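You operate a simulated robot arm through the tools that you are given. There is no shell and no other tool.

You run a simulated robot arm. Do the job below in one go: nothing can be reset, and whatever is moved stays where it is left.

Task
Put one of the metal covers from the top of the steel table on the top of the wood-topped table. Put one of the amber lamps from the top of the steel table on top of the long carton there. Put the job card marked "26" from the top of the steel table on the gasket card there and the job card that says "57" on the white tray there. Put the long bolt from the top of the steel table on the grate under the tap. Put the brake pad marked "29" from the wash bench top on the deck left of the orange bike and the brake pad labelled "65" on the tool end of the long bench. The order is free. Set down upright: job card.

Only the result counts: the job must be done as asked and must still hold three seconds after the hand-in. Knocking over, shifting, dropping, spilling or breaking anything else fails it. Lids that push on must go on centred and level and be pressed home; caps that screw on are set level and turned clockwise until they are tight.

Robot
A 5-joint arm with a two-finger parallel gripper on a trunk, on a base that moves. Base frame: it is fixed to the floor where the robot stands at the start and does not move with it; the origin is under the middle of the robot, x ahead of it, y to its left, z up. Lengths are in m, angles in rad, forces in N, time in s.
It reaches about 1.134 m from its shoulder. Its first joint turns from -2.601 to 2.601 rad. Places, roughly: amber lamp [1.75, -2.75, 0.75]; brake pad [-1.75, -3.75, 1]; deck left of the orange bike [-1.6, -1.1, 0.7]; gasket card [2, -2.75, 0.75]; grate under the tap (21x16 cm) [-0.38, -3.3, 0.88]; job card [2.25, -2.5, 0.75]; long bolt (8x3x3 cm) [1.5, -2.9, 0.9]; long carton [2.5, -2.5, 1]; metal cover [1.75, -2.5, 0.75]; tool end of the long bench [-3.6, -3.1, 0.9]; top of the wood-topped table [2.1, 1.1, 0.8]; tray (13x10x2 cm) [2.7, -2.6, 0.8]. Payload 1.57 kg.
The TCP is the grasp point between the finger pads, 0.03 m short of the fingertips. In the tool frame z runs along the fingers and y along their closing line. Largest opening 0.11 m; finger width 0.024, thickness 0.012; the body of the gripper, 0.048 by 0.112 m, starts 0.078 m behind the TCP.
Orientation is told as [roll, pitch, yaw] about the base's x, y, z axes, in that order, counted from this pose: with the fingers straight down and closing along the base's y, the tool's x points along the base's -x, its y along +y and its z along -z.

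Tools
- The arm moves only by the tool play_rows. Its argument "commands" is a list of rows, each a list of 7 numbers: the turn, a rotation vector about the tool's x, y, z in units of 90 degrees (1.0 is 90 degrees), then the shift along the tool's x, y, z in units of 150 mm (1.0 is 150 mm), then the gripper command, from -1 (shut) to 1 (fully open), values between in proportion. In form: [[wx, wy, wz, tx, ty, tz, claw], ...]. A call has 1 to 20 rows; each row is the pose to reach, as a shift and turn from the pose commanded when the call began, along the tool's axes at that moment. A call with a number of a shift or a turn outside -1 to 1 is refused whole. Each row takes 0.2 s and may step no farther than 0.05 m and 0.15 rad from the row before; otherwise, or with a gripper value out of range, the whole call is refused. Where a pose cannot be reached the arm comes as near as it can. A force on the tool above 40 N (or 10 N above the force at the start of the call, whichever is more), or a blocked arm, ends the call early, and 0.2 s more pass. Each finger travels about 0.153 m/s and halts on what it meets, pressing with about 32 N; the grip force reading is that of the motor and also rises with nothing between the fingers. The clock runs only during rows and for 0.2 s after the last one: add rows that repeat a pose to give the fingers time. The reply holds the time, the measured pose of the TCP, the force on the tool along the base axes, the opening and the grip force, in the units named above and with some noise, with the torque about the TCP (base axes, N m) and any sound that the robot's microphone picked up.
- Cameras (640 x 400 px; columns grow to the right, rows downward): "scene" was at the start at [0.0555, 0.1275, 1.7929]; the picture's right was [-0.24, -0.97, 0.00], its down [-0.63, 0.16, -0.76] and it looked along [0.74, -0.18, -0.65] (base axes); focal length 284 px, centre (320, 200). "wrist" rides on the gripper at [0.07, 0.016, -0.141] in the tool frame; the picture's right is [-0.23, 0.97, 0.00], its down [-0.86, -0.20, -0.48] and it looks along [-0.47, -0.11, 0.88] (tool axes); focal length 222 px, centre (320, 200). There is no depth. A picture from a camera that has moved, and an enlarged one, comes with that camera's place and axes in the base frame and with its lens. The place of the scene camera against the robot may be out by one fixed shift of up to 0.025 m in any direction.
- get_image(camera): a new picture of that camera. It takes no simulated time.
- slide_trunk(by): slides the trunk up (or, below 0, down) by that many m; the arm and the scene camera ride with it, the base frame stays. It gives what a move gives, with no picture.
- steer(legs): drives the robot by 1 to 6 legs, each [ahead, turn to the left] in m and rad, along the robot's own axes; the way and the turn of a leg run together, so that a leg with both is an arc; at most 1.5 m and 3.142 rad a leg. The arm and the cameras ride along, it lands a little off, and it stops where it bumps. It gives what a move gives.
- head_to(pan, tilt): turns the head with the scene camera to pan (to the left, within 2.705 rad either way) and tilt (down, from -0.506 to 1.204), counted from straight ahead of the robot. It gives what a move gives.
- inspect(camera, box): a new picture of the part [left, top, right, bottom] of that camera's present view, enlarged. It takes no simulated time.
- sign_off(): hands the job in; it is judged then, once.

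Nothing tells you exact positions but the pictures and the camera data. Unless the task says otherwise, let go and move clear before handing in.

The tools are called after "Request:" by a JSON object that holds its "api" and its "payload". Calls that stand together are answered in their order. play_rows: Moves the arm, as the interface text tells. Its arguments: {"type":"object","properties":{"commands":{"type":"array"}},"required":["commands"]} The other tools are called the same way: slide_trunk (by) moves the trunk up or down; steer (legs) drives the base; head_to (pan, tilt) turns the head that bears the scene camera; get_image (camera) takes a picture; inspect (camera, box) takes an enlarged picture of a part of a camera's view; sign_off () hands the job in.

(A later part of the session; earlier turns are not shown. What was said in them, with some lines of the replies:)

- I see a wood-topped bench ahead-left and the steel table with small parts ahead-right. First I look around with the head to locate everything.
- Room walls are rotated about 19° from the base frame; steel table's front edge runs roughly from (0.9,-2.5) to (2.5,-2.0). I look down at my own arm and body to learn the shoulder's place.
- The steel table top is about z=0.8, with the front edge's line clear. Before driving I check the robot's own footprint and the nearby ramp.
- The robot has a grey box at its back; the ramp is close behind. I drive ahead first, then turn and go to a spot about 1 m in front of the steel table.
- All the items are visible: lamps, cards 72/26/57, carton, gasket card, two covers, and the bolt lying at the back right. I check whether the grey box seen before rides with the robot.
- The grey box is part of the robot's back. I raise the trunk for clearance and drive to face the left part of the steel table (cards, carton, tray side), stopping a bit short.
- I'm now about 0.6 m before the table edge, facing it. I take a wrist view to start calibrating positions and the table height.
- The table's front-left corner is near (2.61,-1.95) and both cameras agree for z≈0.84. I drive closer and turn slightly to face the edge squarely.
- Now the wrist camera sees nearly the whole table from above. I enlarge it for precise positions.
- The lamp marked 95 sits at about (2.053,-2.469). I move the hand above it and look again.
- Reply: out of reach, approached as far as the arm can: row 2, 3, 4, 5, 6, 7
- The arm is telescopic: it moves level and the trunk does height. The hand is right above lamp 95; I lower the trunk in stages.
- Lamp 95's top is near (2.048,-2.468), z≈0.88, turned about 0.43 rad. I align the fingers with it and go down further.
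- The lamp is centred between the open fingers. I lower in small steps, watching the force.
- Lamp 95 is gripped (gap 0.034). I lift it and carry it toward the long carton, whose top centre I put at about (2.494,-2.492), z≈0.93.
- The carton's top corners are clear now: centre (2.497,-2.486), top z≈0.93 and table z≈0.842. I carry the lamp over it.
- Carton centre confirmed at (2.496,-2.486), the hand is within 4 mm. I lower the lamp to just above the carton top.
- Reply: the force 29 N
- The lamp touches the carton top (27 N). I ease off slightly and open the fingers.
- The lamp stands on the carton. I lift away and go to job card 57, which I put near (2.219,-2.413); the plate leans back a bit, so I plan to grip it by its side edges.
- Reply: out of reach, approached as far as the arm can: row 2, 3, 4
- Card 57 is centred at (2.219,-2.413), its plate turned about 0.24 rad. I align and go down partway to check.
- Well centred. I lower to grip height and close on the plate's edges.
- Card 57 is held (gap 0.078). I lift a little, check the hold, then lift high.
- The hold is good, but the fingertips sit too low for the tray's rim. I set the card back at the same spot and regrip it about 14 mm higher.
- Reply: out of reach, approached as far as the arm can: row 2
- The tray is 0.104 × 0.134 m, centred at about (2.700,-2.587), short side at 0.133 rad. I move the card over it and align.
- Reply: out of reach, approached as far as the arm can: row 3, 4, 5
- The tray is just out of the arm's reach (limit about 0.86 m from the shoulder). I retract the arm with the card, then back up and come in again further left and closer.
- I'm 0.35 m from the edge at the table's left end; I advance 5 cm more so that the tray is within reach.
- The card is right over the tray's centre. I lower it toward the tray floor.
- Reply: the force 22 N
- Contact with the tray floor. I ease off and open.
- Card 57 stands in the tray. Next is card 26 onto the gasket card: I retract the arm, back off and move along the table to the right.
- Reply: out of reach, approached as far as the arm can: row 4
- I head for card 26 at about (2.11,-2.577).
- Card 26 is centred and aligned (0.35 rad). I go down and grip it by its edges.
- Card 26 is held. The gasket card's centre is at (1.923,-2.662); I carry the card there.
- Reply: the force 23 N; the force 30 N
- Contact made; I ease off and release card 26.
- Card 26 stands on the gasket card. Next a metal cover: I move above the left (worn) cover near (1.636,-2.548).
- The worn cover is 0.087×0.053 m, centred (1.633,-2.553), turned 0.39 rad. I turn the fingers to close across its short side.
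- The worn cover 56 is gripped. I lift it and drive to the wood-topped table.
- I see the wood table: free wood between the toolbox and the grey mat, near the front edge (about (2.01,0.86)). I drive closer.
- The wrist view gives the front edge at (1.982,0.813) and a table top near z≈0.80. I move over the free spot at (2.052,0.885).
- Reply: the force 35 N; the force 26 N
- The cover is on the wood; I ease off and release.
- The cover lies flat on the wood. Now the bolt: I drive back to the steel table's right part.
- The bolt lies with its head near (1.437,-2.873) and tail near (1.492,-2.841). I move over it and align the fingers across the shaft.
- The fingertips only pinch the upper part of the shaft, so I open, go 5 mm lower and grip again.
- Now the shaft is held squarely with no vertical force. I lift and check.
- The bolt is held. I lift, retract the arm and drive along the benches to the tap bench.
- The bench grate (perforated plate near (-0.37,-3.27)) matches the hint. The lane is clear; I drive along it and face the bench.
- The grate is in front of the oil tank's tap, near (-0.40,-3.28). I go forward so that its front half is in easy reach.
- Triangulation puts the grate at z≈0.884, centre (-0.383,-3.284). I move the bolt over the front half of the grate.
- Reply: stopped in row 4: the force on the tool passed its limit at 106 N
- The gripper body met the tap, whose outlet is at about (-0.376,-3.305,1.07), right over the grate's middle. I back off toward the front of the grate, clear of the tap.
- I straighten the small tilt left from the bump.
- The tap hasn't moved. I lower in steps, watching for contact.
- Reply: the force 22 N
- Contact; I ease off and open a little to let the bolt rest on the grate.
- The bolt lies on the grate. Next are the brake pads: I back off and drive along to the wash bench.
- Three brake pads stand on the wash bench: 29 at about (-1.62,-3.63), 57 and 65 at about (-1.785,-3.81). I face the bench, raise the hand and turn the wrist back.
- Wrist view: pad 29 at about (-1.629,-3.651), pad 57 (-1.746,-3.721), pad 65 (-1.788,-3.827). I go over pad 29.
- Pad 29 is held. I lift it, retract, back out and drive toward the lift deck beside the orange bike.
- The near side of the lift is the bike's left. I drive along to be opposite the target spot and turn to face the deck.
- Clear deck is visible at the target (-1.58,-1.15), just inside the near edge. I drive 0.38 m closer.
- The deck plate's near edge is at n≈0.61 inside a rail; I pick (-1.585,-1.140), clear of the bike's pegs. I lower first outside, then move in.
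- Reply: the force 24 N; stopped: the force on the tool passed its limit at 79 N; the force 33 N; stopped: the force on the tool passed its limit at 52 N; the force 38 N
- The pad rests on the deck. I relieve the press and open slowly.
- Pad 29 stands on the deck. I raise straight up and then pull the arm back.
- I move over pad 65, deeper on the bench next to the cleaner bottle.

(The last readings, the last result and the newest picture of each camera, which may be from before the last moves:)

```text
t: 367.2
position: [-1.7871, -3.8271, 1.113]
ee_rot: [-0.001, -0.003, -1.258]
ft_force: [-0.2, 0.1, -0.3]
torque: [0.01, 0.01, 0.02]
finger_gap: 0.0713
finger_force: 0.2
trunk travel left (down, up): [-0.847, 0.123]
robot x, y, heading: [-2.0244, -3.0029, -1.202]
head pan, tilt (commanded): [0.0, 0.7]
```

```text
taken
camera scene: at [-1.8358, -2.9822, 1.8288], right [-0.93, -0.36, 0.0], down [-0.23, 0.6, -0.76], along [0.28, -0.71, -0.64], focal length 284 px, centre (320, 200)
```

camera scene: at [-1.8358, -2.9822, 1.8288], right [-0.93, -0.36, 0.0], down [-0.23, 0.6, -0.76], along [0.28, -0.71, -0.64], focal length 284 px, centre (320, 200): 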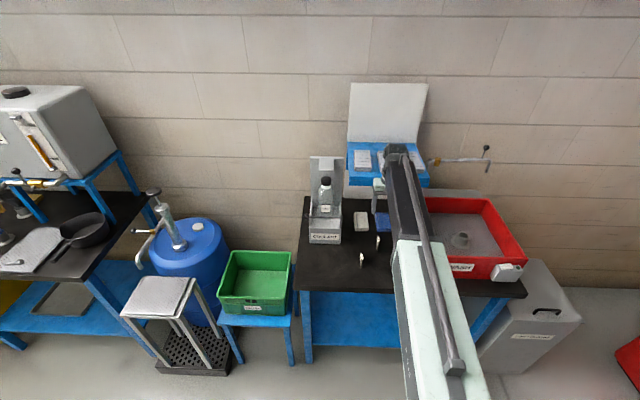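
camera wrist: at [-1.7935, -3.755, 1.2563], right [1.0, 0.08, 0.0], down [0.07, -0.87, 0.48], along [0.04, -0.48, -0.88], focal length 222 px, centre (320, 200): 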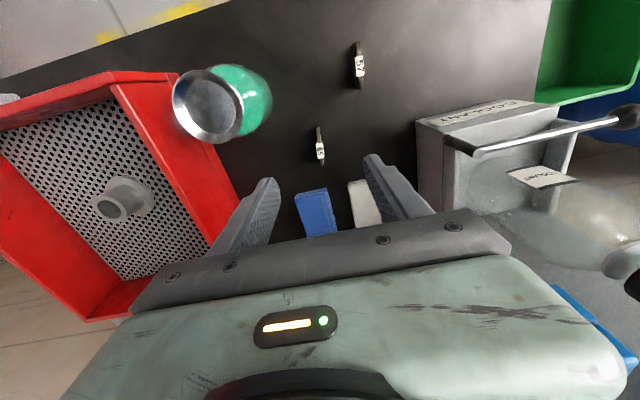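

Request:
{"api": "inspect", "payload": {"camera": "wrist", "box": [240, 90, 400, 190]}}

```text
4.00 times, centred on (320, 140) of wrist
camera zoom: at [-1.7935, -3.755, 1.2563], right [1.0, 0.08, 0.0], down [0.07, -0.87, 0.48], along [0.04, -0.48, -0.88], focal length 888 px, centre (320, 440)
```

zoom: 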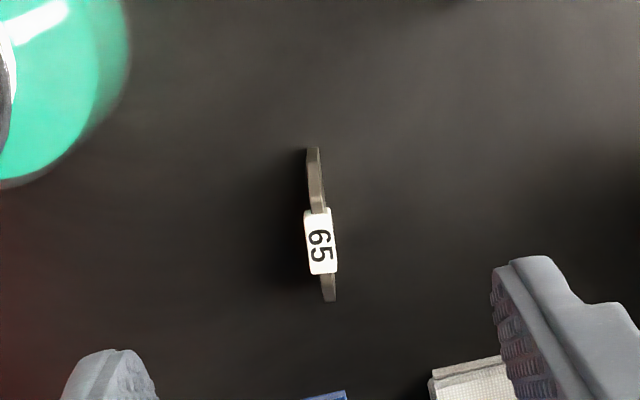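

Pad 65 is centred at about (-1.785,-3.852), turned so the fingers need yaw -1.373. I align and lower in steps, watching the shelf behind.

Request:
{"api": "play_rows", "payload": {"commands": [[0, 0, 0.073, -0.162, -0.038, 0, 0.3], [0, 0, 0.073, -0.162, -0.038, 0, 0.3]]}}

Request:
{"api": "slide_trunk", "payload": {"by": -0.08}}

Request:
{"api": "get_image", "payload": {"camera": "wrist"}}

Request:
{"api": "inspect", "payload": {"camera": "scene", "box": [300, 80, 480, 260]}}

```text
t: 367.8
position: [-1.7862, -3.8528, 1.1134]
ee_rot: [0.001, -0.005, -1.372]
ft_force: [0.8, -0.8, -0.3]
torque: [0.0, -0.02, 0.0]
finger_gap: 0.0715
finger_force: 0.0
trunk travel left (down, up): [-0.847, 0.123]
robot x, y, heading: [-2.0256, -3.0038, -1.202]
head pan, tilt (commanded): [0.0, 0.7]
```

```text
t: 369.0
position: [-1.7855, -3.8532, 1.0339]
ee_rot: [0.001, -0.004, -1.373]
ft_force: [0.2, 0.6, 0.3]
torque: [0.03, 0.01, 0.0]
finger_gap: 0.0716
finger_force: 0.0
trunk travel left (down, up): [-0.767, 0.203]
robot x, y, heading: [-2.0235, -3.0038, -1.201]
head pan, tilt (commanded): [0.0, 0.7]
```

```text
taken
camera wrist: at [-1.7836, -3.7803, 1.1763], right [1.0, -0.03, 0.0], down [-0.03, -0.88, 0.48], along [-0.01, -0.48, -0.88], focal length 222 px, centre (320, 200)
```

wrist: 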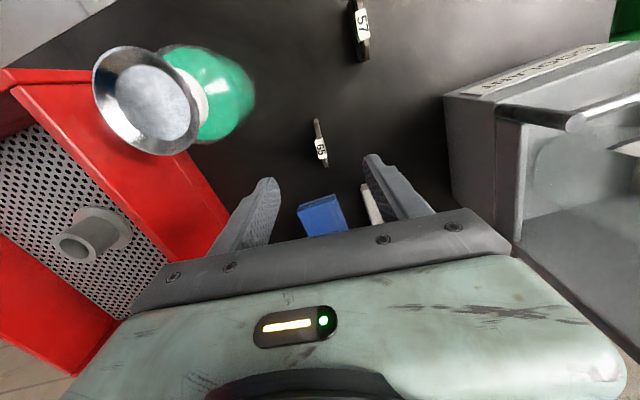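

```text
2.22 times, centred on (390, 170) of scene
camera zoom: at [-1.8357, -2.9821, 1.7487], right [-0.93, -0.36, 0.0], down [-0.23, 0.6, -0.76], along [0.28, -0.71, -0.64], focal length 632 px, centre (164, 267)
```

zoom: 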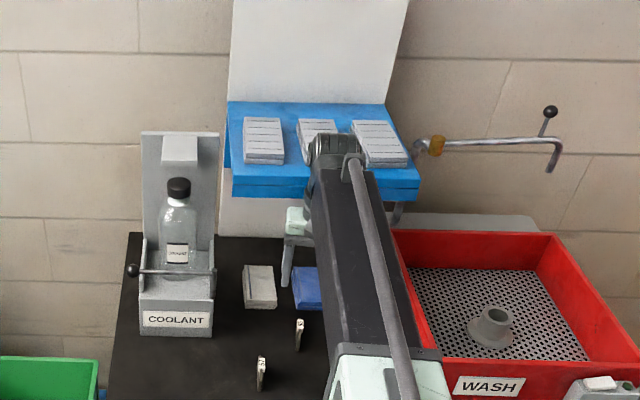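

The hub is well in front of the shelf (about 9 cm) and the pad is centred. I continue down.

Request:
{"api": "slide_trunk", "payload": {"by": -0.06}}

Request:
{"api": "slide_trunk", "payload": {"by": -0.045}}

Request:
{"api": "get_image", "payload": {"camera": "wrist"}}

Request:
{"api": "inspect", "payload": {"camera": "wrist", "box": [190, 90, 450, 252]}}

```text
t: 370.0
position: [-1.7862, -3.8516, 0.9736]
ee_rot: [0.0, -0.003, -1.372]
ft_force: [0.2, -0.2, 0.2]
torque: [0.01, -0.01, 0.01]
finger_gap: 0.0714
finger_force: 0.1
trunk travel left (down, up): [-0.707, 0.263]
robot x, y, heading: [-2.0209, -3.0015, -1.204]
head pan, tilt (commanded): [0.0, 0.7]
```

```text
t: 370.9
position: [-1.7857, -3.8537, 0.9285]
ee_rot: [0.001, -0.003, -1.371]
ft_force: [0.4, 0.5, 0.7]
torque: [0.0, 0.02, -0.01]
finger_gap: 0.0714
finger_force: 0.0
trunk travel left (down, up): [-0.662, 0.308]
robot x, y, heading: [-2.0215, -3.0029, -1.205]
head pan, tilt (commanded): [0.0, 0.7]
```

```text
taken
camera wrist: at [-1.7836, -3.7803, 1.0713], right [1.0, -0.03, 0.0], down [-0.03, -0.88, 0.48], along [-0.01, -0.48, -0.88], focal length 222 px, centre (320, 200)
```

wrist: 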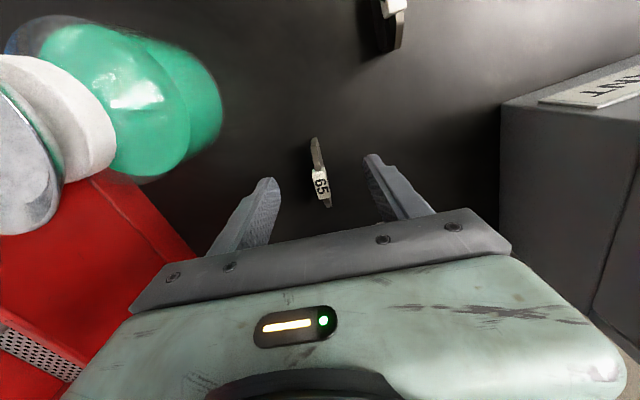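

```text
2.46 times, centred on (320, 171) of wrist
camera zoom: at [-1.7836, -3.7803, 1.0713], right [1.0, -0.03, 0.0], down [-0.03, -0.88, 0.48], along [-0.01, -0.48, -0.88], focal length 547 px, centre (320, 271)
```

zoom: 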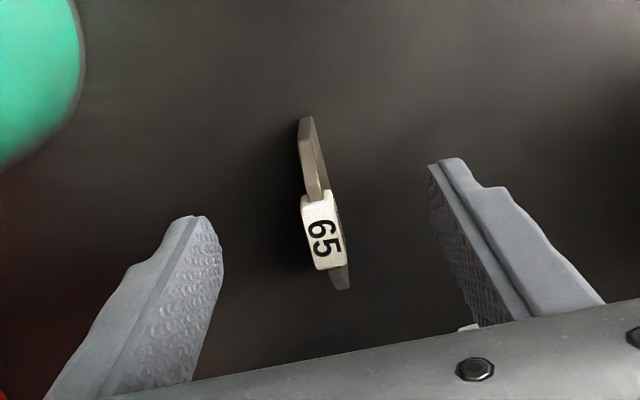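

Request:
{"api": "slide_trunk", "payload": {"by": -0.019}}

Request:
{"api": "play_rows", "payload": {"commands": [[0, 0, 0, 0, 0, 0, 0], [0, 0, 0, 0, 0, 0, -0.3], [0, 0, 0, 0, 0, 0, -0.6], [0, 0, 0, 0, 0, 0, -1], [0, 0, 0, 0, 0, 0, -1], [0, 0, 0, 0, 0, 0, -1]]}}

Request:
{"api": "slide_trunk", "payload": {"by": 0.05}}

Request:
{"api": "inspect", "payload": {"camera": "wrist", "box": [190, 90, 450, 252]}}

```text
t: 371.6
position: [-1.7876, -3.8539, 0.9096]
ee_rot: [0.0, -0.005, -1.372]
ft_force: [0.0, 0.2, 0.1]
torque: [0.01, 0.0, -0.03]
finger_gap: 0.0717
finger_force: 0.0
trunk travel left (down, up): [-0.643, 0.327]
robot x, y, heading: [-2.0215, -3.0022, -1.203]
head pan, tilt (commanded): [0.0, 0.7]
```

```text
t: 372.9
position: [-1.7862, -3.8526, 0.9101]
ee_rot: [-0.001, -0.004, -1.372]
ft_force: [0.2, 0.0, 0.6]
torque: [-0.02, 0.0, -0.01]
finger_gap: 0.01
finger_force: 28.1
trunk travel left (down, up): [-0.643, 0.327]
robot x, y, heading: [-2.0245, -3.0042, -1.201]
head pan, tilt (commanded): [0.0, 0.7]
```

```text
t: 373.9
position: [-1.7857, -3.8526, 0.9587]
ee_rot: [-0.001, -0.003, -1.371]
ft_force: [0.3, -0.2, -1.3]
torque: [0.02, -0.04, 0.02]
finger_gap: 0.0101
finger_force: 28.0
trunk travel left (down, up): [-0.693, 0.277]
robot x, y, heading: [-2.0235, -3.0046, -1.2]
head pan, tilt (commanded): [0.0, 0.7]
```

```text
2.46 times, centred on (320, 171) of wrist
camera zoom: at [-1.7835, -3.7805, 1.1022], right [1.0, -0.03, 0.0], down [-0.03, -0.88, 0.48], along [-0.01, -0.48, -0.88], focal length 547 px, centre (320, 271)
```

zoom: 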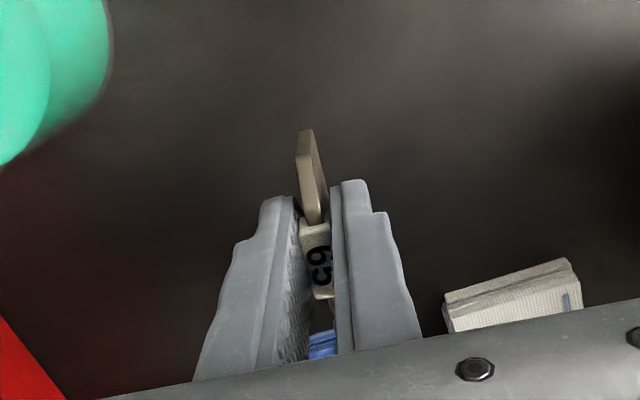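

Pad 65 is held. I lift it, retract, and drive to the long bench at the far wall.

Request:
{"api": "slide_trunk", "payload": {"by": 0.19}}

Request:
{"api": "play_rows", "payload": {"commands": [[0, 0, 0, 0.25, -0.025, 0, -1], [0, 0, 0, 0.5, -0.05, 0, -1], [0, 0, 0, 0.75, -0.075, 0, -1], [0, 0, 0, 1.0, -0.1, 0, -1], [0, 0, 0, 1.0, -0.1, 0, -1]]}}

Request:
{"api": "steer", "payload": {"legs": [[-0.38, 0], [0, -1.59]]}}

Request:
{"api": "head_to", "payload": {"pan": 0.1, "tilt": 0.55}}

Request:
{"api": "get_image", "payload": {"camera": "scene"}}

```text
t: 375.9
position: [-1.785, -3.8525, 1.1489]
ee_rot: [0.0, -0.004, -1.372]
ft_force: [0.5, 0.5, -0.9]
torque: [-0.01, -0.05, 0.0]
finger_gap: 0.0098
finger_force: 27.9
trunk travel left (down, up): [-0.883, 0.087]
robot x, y, heading: [-2.0265, -3.0073, -1.199]
head pan, tilt (commanded): [0.0, 0.7]
```

```text
t: 377.1
position: [-1.8296, -3.7102, 1.1486]
ee_rot: [-0.001, -0.004, -1.373]
ft_force: [0.9, -0.2, -1.0]
torque: [0.02, 0.05, 0.0]
finger_gap: 0.01
finger_force: 28.5
trunk travel left (down, up): [-0.883, 0.087]
robot x, y, heading: [-2.0214, -3.001, -1.199]
head pan, tilt (commanded): [0.0, 0.7]
```

```text
t: 383.5
position: [-2.8764, -2.812, 1.1486]
ee_rot: [-0.002, -0.005, -2.987]
ft_force: [0.2, -0.8, -1.3]
torque: [0.01, 0.01, 0.0]
finger_gap: 0.0102
finger_force: 28.2
trunk travel left (down, up): [-0.883, 0.087]
robot x, y, heading: [-2.1488, -2.6751, -2.804]
head pan, tilt (commanded): [0.0, 0.7]
```

```text
t: 384.2
position: [-2.8743, -2.8126, 1.1495]
ee_rot: [-0.002, -0.003, -2.987]
ft_force: [-1.1, -1.2, -0.7]
torque: [0.05, -0.02, 0.0]
finger_gap: 0.0101
finger_force: 28.5
trunk travel left (down, up): [-0.883, 0.087]
robot x, y, heading: [-2.1527, -2.6769, -2.803]
head pan, tilt (commanded): [0.099, 0.55]
```

```text
taken
camera scene: at [-2.1188, -2.8643, 1.8777], right [-0.42, 0.91, 0.0], down [0.47, 0.22, -0.85], along [-0.77, -0.36, -0.52], focal length 284 px, centre (320, 200)
```

scene: 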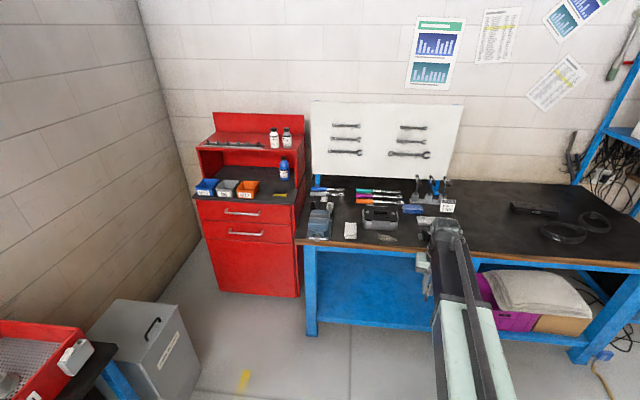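

Request:
{"api": "inspect", "payload": {"camera": "scene", "box": [290, 160, 470, 260]}}

```text
3.56 times, centred on (380, 210) of scene
camera zoom: at [-2.1188, -2.8643, 1.8777], right [-0.42, 0.91, 0.0], down [0.47, 0.22, -0.85], along [-0.77, -0.36, -0.52], focal length 1011 px, centre (107, 164)
```

zoom: 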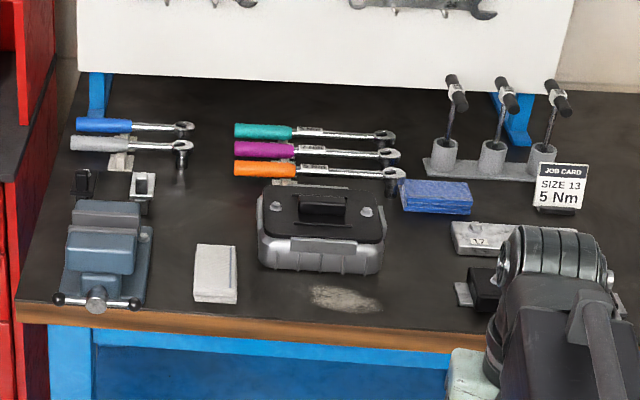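

I choose a free patch on the tool end, in front of and right of the grey case, near (-3.455,-2.955). I drive closer.

Request:
{"api": "steer", "payload": {"legs": [[0.5, 0]]}}

Request:
{"api": "get_image", "payload": {"camera": "wrist"}}

Request:
{"api": "get_image", "payload": {"camera": "scene"}}

```text
t: 387.2
position: [-3.3647, -2.9725, 1.1489]
ee_rot: [0.001, -0.005, -2.998]
ft_force: [-0.1, 0.8, -0.3]
torque: [0.0, 0.01, -0.03]
finger_gap: 0.01
finger_force: 28.1
trunk travel left (down, up): [-0.883, 0.087]
robot x, y, heading: [-2.6424, -2.8433, -2.816]
head pan, tilt (commanded): [0.099, 0.55]
```

```text
taken
camera wrist: at [-3.2928, -2.9779, 1.292], right [-0.08, -1.0, 0.0], down [-0.87, 0.07, 0.48], along [-0.48, 0.04, -0.88], focal length 222 px, centre (320, 200)
```

wrist: 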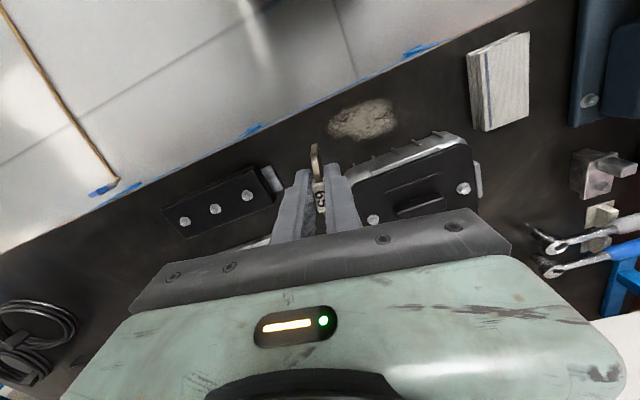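

```text
taken
camera scene: at [-2.6099, -3.0334, 1.8778], right [-0.41, 0.91, 0.0], down [0.48, 0.21, -0.85], along [-0.78, -0.35, -0.52], focal length 284 px, centre (320, 200)
```

scene: 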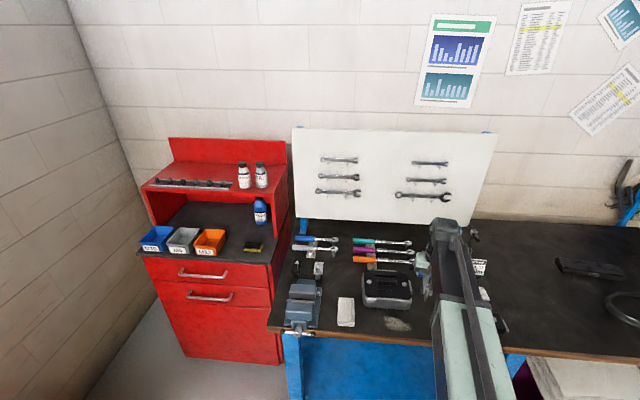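

Request:
{"api": "play_rows", "payload": {"commands": [[0, 0, 0, -0.226, -0.075, 0, -1], [0, 0, 0, -0.452, -0.15, 0, -1], [0, 0, 0, -0.452, -0.15, 0, -1]]}}

Request:
{"api": "slide_trunk", "payload": {"by": -0.13}}

Request:
{"api": "get_image", "payload": {"camera": "wrist"}}

Request:
{"api": "inspect", "payload": {"camera": "scene", "box": [340, 180, 520, 310]}}

```text
t: 388.0
position: [-3.435, -2.9595, 1.1495]
ee_rot: [0.0, -0.003, -2.998]
ft_force: [0.2, -0.4, -1.3]
torque: [0.02, -0.02, 0.01]
finger_gap: 0.0104
finger_force: 28.3
trunk travel left (down, up): [-0.883, 0.087]
robot x, y, heading: [-2.64, -2.8506, -2.818]
head pan, tilt (commanded): [0.099, 0.55]
```

```text
t: 389.6
position: [-3.4352, -2.9607, 1.0207]
ee_rot: [0.0, -0.003, -2.996]
ft_force: [-0.5, 0.3, -1.6]
torque: [0.0, -0.01, 0.0]
finger_gap: 0.0103
finger_force: 28.5
trunk travel left (down, up): [-0.753, 0.217]
robot x, y, heading: [-2.6411, -2.8438, -2.818]
head pan, tilt (commanded): [0.099, 0.55]
```

```text
taken
camera wrist: at [-3.3627, -2.9648, 1.1623], right [-0.08, -1.0, 0.0], down [-0.87, 0.07, 0.48], along [-0.48, 0.04, -0.88], focal length 222 px, centre (320, 200)
```

wrist: 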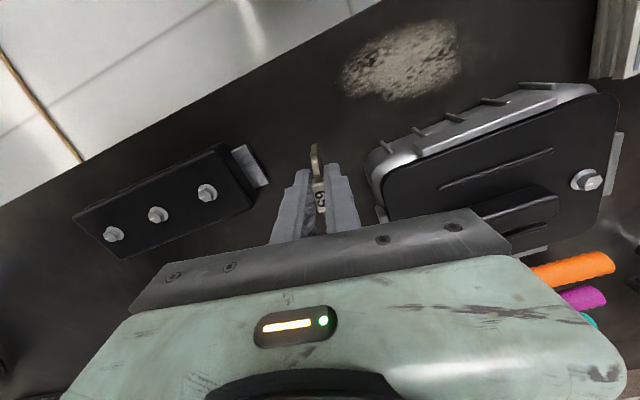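

```text
3.08 times, centred on (430, 245) of scene
camera zoom: at [-2.6092, -3.0331, 1.7479], right [-0.41, 0.91, 0.0], down [0.48, 0.21, -0.85], along [-0.78, -0.35, -0.52], focal length 875 px, centre (-18, 62)
```

zoom: 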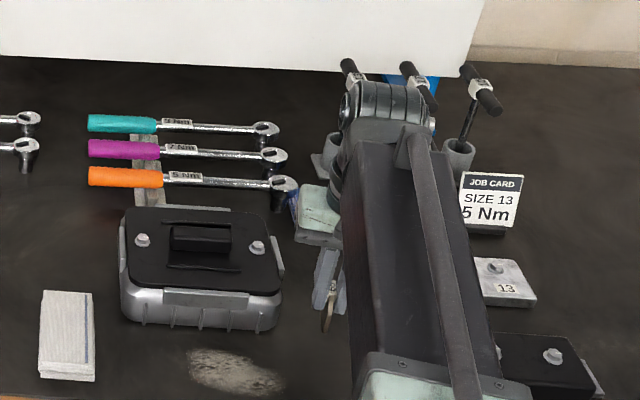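

Request:
{"api": "slide_trunk", "payload": {"by": -0.07}}

Request:
{"api": "slide_trunk", "payload": {"by": -0.015}}

Request:
{"api": "inspect", "payload": {"camera": "wrist", "box": [190, 90, 450, 252]}}

```text
t: 390.4
position: [-3.4316, -2.9596, 0.9649]
ee_rot: [0.001, -0.015, -2.995]
ft_force: [6.4, -2.2, 58.6]
torque: [-0.17, 0.02, 0.03]
finger_gap: 0.0106
finger_force: 28.0
trunk travel left (down, up): [-0.692, 0.278]
robot x, y, heading: [-2.6394, -2.8448, -2.818]
head pan, tilt (commanded): [0.099, 0.55]
stopped: the force on the tool passed its limit at 137 N (the readings are from after the stop); the commanded pose is now the measured one
```

```text
t: 390.7
position: [-3.4321, -2.9608, 0.964]
ee_rot: [0.002, -0.017, -2.993]
ft_force: [5.1, -1.4, 58.1]
torque: [-0.14, 0.12, 0.03]
finger_gap: 0.0103
finger_force: 28.4
trunk travel left (down, up): [-0.692, 0.278]
robot x, y, heading: [-2.6373, -2.8449, -2.808]
head pan, tilt (commanded): [0.099, 0.55]
stopped: the force on the tool passed its limit at 81 N (the readings are from after the stop); the commanded pose is now the measured one
```

```text
2.46 times, centred on (320, 171) of wrist
camera zoom: at [-3.3587, -2.9648, 1.1052], right [-0.08, -1.0, 0.01], down [-0.87, 0.07, 0.49], along [-0.49, 0.04, -0.87], focal length 547 px, centre (320, 271)
```

zoom: 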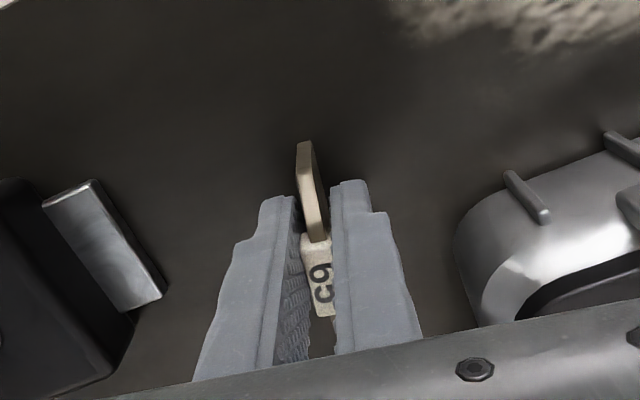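

The bench top is higher than I assumed (about 0.925); the pad is on it. I relieve the force step by step.

Request:
{"api": "slide_trunk", "payload": {"by": 0.002}}

Request:
{"api": "slide_trunk", "payload": {"by": 0.002}}

Request:
{"api": "inspect", "payload": {"camera": "wrist", "box": [190, 90, 450, 252]}}

Request:
{"api": "inspect", "payload": {"camera": "scene", "box": [340, 160, 520, 290]}}

```text
t: 391.2
position: [-3.4347, -2.9596, 0.9625]
ee_rot: [0.0, -0.011, -2.996]
ft_force: [8.1, 3.0, 19.4]
torque: [0.07, 0.04, -0.02]
finger_gap: 0.0104
finger_force: 28.6
trunk travel left (down, up): [-0.694, 0.276]
robot x, y, heading: [-2.6386, -2.8496, -2.811]
head pan, tilt (commanded): [0.099, 0.55]
```

```text
t: 391.8
position: [-3.4367, -2.9603, 0.9622]
ee_rot: [0.002, -0.012, -2.996]
ft_force: [0.3, 0.2, -0.9]
torque: [0.02, -0.02, 0.01]
finger_gap: 0.0104
finger_force: 28.3
trunk travel left (down, up): [-0.696, 0.274]
robot x, y, heading: [-2.6367, -2.8452, -2.81]
head pan, tilt (commanded): [0.099, 0.55]
```

```text
2.46 times, centred on (320, 171) of wrist
camera zoom: at [-3.3642, -2.9655, 1.1047], right [-0.08, -1.0, 0.0], down [-0.87, 0.07, 0.49], along [-0.49, 0.04, -0.87], focal length 547 px, centre (320, 271)
```

zoom: 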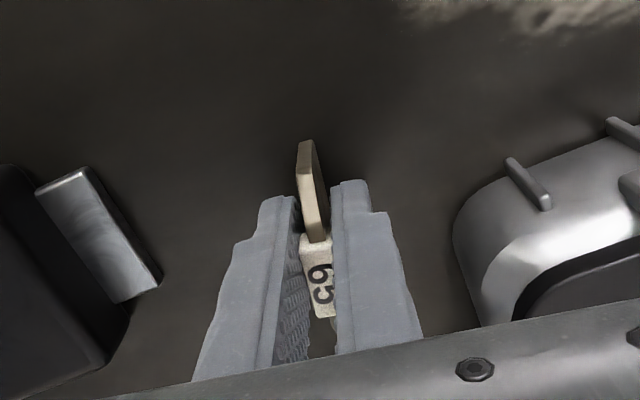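

```text
3.08 times, centred on (430, 225) of scene
camera zoom: at [-2.6092, -3.0332, 1.6908], right [-0.41, 0.91, 0.0], down [0.48, 0.21, -0.85], along [-0.78, -0.35, -0.52], focal length 875 px, centre (-18, 123)
```

zoom: 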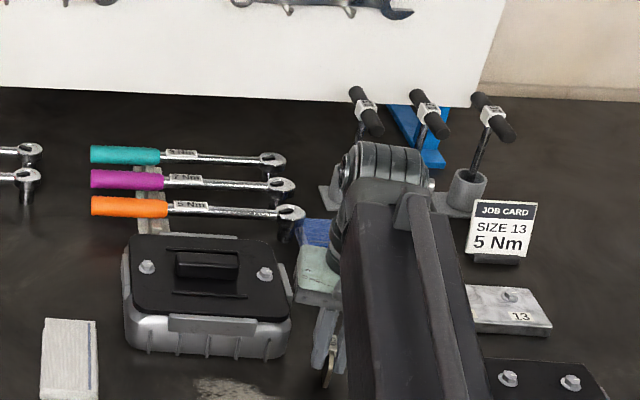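

Request:
{"api": "slide_trunk", "payload": {"by": -0.001}}

```text
t: 392.3
position: [-3.4365, -2.9611, 0.9626]
ee_rot: [0.0, -0.013, -2.996]
ft_force: [-2.8, 0.0, 6.1]
torque: [-0.05, 0.35, -0.01]
finger_gap: 0.0105
finger_force: 28.8
trunk travel left (down, up): [-0.695, 0.275]
robot x, y, heading: [-2.6353, -2.8479, -2.821]
head pan, tilt (commanded): [0.099, 0.55]
```

Light contact (6 N). I open slowly and let pad 65 stand.

Request:
{"api": "play_rows", "payload": {"commands": [[0, 0, 0, 0, 0, 0, -0.82], [0, 0, 0, 0, 0, 0, -0.78], [0, 0, 0, 0, 0, 0, -0.7], [0, 0, 0, 0, 0, 0, -0.55], [0, 0, 0, 0, 0, 0, -0.4], [0, 0, 0, 0, 0, 0, -0.4]]}}

Request:
{"api": "inspect", "payload": {"camera": "wrist", "box": [190, 90, 450, 252]}}

Request:
{"api": "slide_trunk", "payload": {"by": 0.12}}

Request:
{"api": "get_image", "payload": {"camera": "wrist"}}

Request:
{"api": "get_image", "payload": {"camera": "scene"}}

```text
t: 393.7
position: [-3.4368, -2.9609, 0.9612]
ee_rot: [0.001, -0.011, -2.996]
ft_force: [0.6, -0.1, -0.4]
torque: [-0.01, -0.03, -0.03]
finger_gap: 0.0332
finger_force: 0.0
trunk travel left (down, up): [-0.695, 0.275]
robot x, y, heading: [-2.6379, -2.8443, -2.819]
head pan, tilt (commanded): [0.099, 0.55]
```

```text
2.46 times, centred on (320, 171) of wrist
camera zoom: at [-3.3639, -2.9654, 1.104], right [-0.08, -1.0, 0.0], down [-0.87, 0.07, 0.49], along [-0.49, 0.04, -0.87], focal length 547 px, centre (320, 271)
```

zoom: 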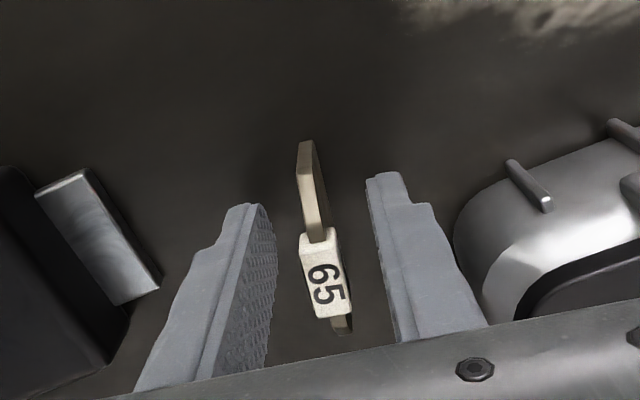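

```text
t: 395.2
position: [-3.4379, -2.9608, 1.0824]
ee_rot: [0.0, -0.011, -2.995]
ft_force: [0.0, 0.2, -0.9]
torque: [0.01, 0.01, -0.04]
finger_gap: 0.0331
finger_force: 0.1
trunk travel left (down, up): [-0.815, 0.155]
robot x, y, heading: [-2.6391, -2.8457, -2.811]
head pan, tilt (commanded): [0.099, 0.55]
```

```text
taken
camera wrist: at [-3.364, -2.9654, 1.2239], right [-0.08, -1.0, 0.0], down [-0.87, 0.07, 0.49], along [-0.49, 0.04, -0.87], focal length 222 px, centre (320, 200)
```

wrist: 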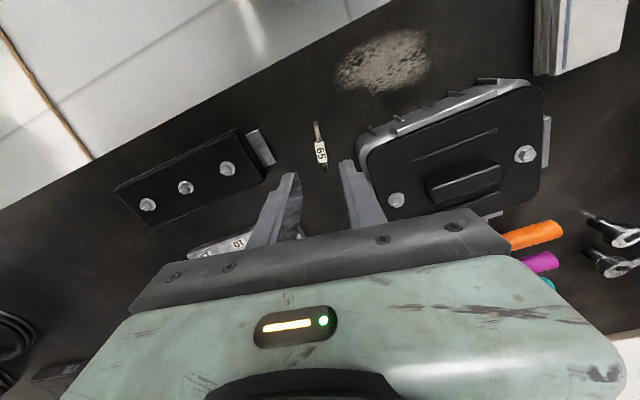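

```text
taken
camera scene: at [-2.6093, -3.0332, 1.8101], right [-0.41, 0.91, 0.0], down [0.48, 0.21, -0.85], along [-0.78, -0.35, -0.52], focal length 284 px, centre (320, 200)
```

scene: 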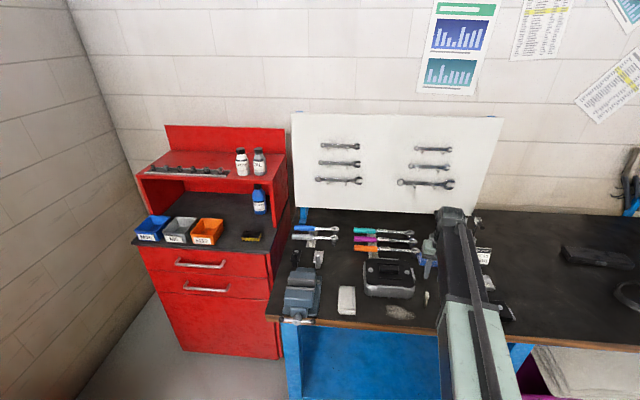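

Pad 65 stands on the tool end. I back away and take a last look.

Request:
{"api": "steer", "payload": {"legs": [[-0.5, 0]]}}

Request:
{"api": "inspect", "payload": {"camera": "scene", "box": [290, 160, 490, 290]}}

Request:
{"api": "head_to", "payload": {"pan": -1.6, "tilt": 0.5}}

Request:
{"api": "get_image", "payload": {"camera": "scene"}}

Request:
{"api": "head_to", "payload": {"pan": 2.3, "tilt": 0.4}}

Request:
{"api": "get_image", "payload": {"camera": "scene"}}

```text
t: 398.1
position: [-2.9689, -2.8004, 1.0826]
ee_rot: [0.001, -0.011, -2.999]
ft_force: [0.2, 0.0, -0.2]
torque: [0.02, 0.02, -0.02]
finger_gap: 0.0331
finger_force: 0.0
trunk travel left (down, up): [-0.815, 0.155]
robot x, y, heading: [-2.1696, -2.6911, -2.815]
head pan, tilt (commanded): [0.099, 0.55]
```

```text
3.08 times, centred on (390, 225) of scene
camera zoom: at [-2.1419, -2.8763, 1.8101], right [-0.41, 0.91, 0.0], down [0.48, 0.21, -0.85], along [-0.78, -0.35, -0.52], focal length 875 px, centre (105, 123)
```

zoom: 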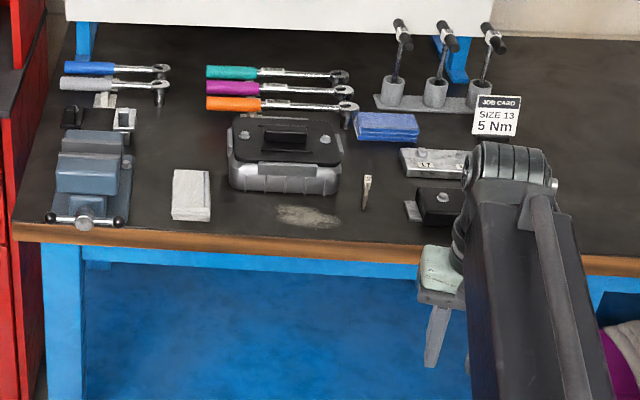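

```text
t: 399.8
position: [-2.9687, -2.8016, 1.0802]
ee_rot: [0.002, -0.008, -2.999]
ft_force: [-0.1, -0.3, -0.6]
torque: [-0.03, 0.04, 0.0]
finger_gap: 0.0331
finger_force: 0.1
trunk travel left (down, up): [-0.815, 0.155]
robot x, y, heading: [-2.1726, -2.686, -2.825]
head pan, tilt (commanded): [-1.6, 0.499]
```

```text
taken
camera scene: at [-2.0865, -2.7526, 1.8147], right [0.96, 0.29, 0.0], down [0.14, -0.46, -0.88], along [-0.25, 0.84, -0.48], focal length 284 px, centre (320, 200)
```

scene: 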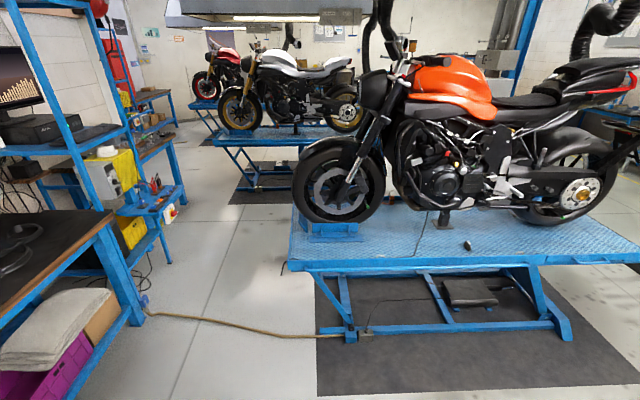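

```text
t: 403.0
position: [-2.9698, -2.7999, 1.0812]
ee_rot: [0.001, -0.009, -2.998]
ft_force: [0.8, -0.1, 0.2]
torque: [-0.01, -0.02, -0.01]
finger_gap: 0.033
finger_force: 0.0
trunk travel left (down, up): [-0.815, 0.155]
robot x, y, heading: [-2.1686, -2.6915, -2.821]
head pan, tilt (commanded): [2.3, 0.4]
```

```text
taken
camera scene: at [-1.9799, -2.8858, 1.8238], right [-0.5, -0.87, 0.0], down [-0.34, 0.19, -0.92], along [0.8, -0.46, -0.39], focal length 284 px, centre (320, 200)
```

scene: 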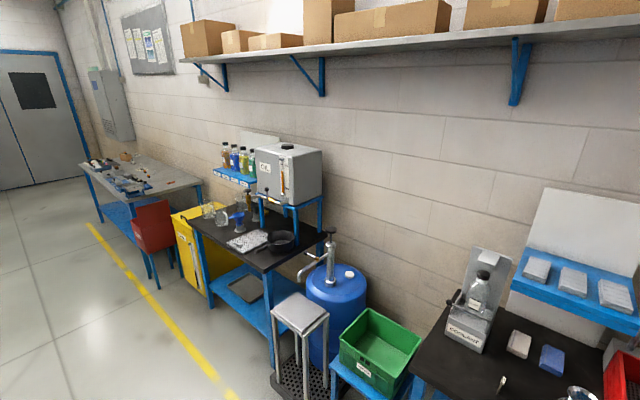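

Request:
{"api": "head_to", "payload": {"pan": -1.6, "tilt": 0.5}}

Request:
{"api": "inspect", "payload": {"camera": "scene", "box": [400, 190, 540, 280]}}

Request:
{"api": "head_to", "payload": {"pan": 2.35, "tilt": 0.4}}

Request:
{"api": "inspect", "payload": {"camera": "scene", "box": [80, 130, 320, 270]}}

```text
t: 406.2
position: [-2.9698, -2.8014, 1.0823]
ee_rot: [0.002, -0.011, -3.001]
ft_force: [-0.1, -0.4, -0.7]
torque: [0.01, -0.01, 0.03]
finger_gap: 0.0329
finger_force: 0.0
trunk travel left (down, up): [-0.815, 0.155]
robot x, y, heading: [-2.1699, -2.6896, -2.821]
head pan, tilt (commanded): [-1.6, 0.499]
```

```text
4.44 times, centred on (470, 235) of scene
camera zoom: at [-2.0864, -2.7526, 1.8147], right [0.96, 0.29, 0.0], down [0.14, -0.46, -0.88], along [-0.25, 0.84, -0.48], focal length 1264 px, centre (-347, 44)
```

zoom: 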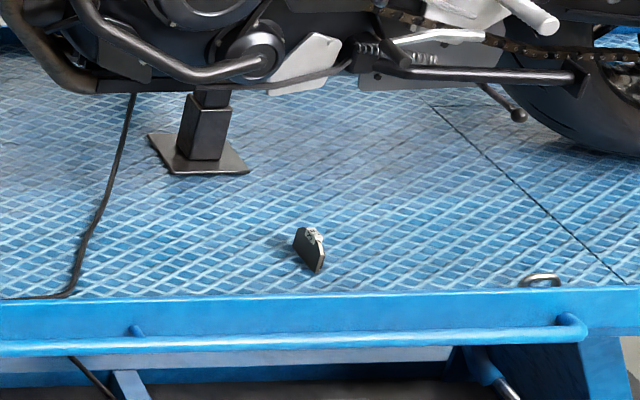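

```text
t: 409.4
position: [-2.97, -2.802, 1.0829]
ee_rot: [0.002, -0.009, -2.998]
ft_force: [0.5, 0.0, -0.5]
torque: [0.04, 0.04, -0.01]
finger_gap: 0.0333
finger_force: 0.1
trunk travel left (down, up): [-0.815, 0.155]
robot x, y, heading: [-2.1737, -2.6902, -2.822]
head pan, tilt (commanded): [2.349, 0.4]
```

```text
2.67 times, centred on (200, 200) of scene
camera zoom: at [-1.9777, -2.8818, 1.8238], right [-0.45, -0.89, 0.0], down [-0.35, 0.18, -0.92], along [0.82, -0.42, -0.39], focal length 758 px, centre (640, 200)
```

zoom: 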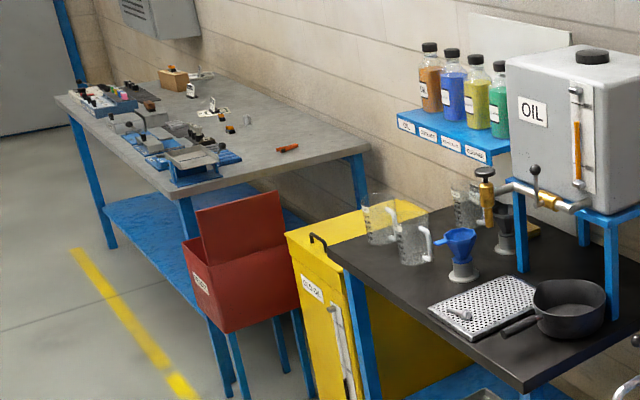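

The pad on the deck and the bolt on the grate are in place, and the tap looks undisturbed. One last zoom on the steel table.

Request:
{"api": "inspect", "payload": {"camera": "scene", "box": [100, 145, 190, 205]}}

```text
6.67 times, centred on (145, 175) of scene
camera zoom: at [-1.9777, -2.8818, 1.8238], right [-0.45, -0.89, 0.0], down [-0.35, 0.18, -0.92], along [0.82, -0.42, -0.39], focal length 1896 px, centre (1487, 367)
```

zoom: 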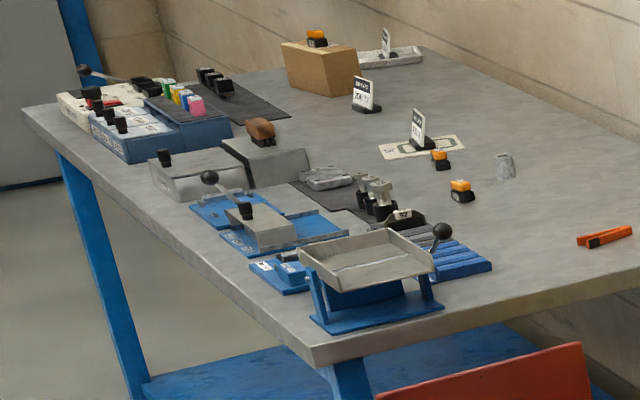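

Everything is where it should be: the lamp is on the carton, card 57 stands in the tray, and card 26 stands on the gasket card. The cover is on the wood table, the bolt is on the grate, and both pads are placed. The hand is empty and clear, so I hand the job in.

Request:
{"api": "sign_off", "payload": {}}

```text
The job is handed in.
```

I placed all seven items and handed the job in. I don't have the judge's result.

| Item | Where it is now |
|---|---|
| Metal cover (marked 56) | Flat on the wood-topped table, between the toolbox and the grey cloth |
| Amber lamp (marked 95) | Standing on top of the long carton |
| Job card 26 | Upright on the gasket card |
| Job card 57 | Upright in the white tray |
| Long bolt | Lying on the front part of the grate, in front of the tap |
| Brake pad 29 | Standing on the deck on the orange bike's left side |
| Brake pad 65 | Standing on the tool end of the long bench |

I checked each item on camera after letting go. A last look before hand-in showed everything but the cover still in place; the wood-topped table was out of view by then.

- **Tap bump:** the gripper hit the tap above the grate at about 106 N. The tap's position measured the same before and after.
- **Hard set-down on the bench:** I set pad 65 down hard, peaking at 137 N, because the long bench was higher than I expected.
- **Hard set-down on the deck:** pad 29 peaked at 79 N when I pressed too far after contact. Both pads stayed standing.
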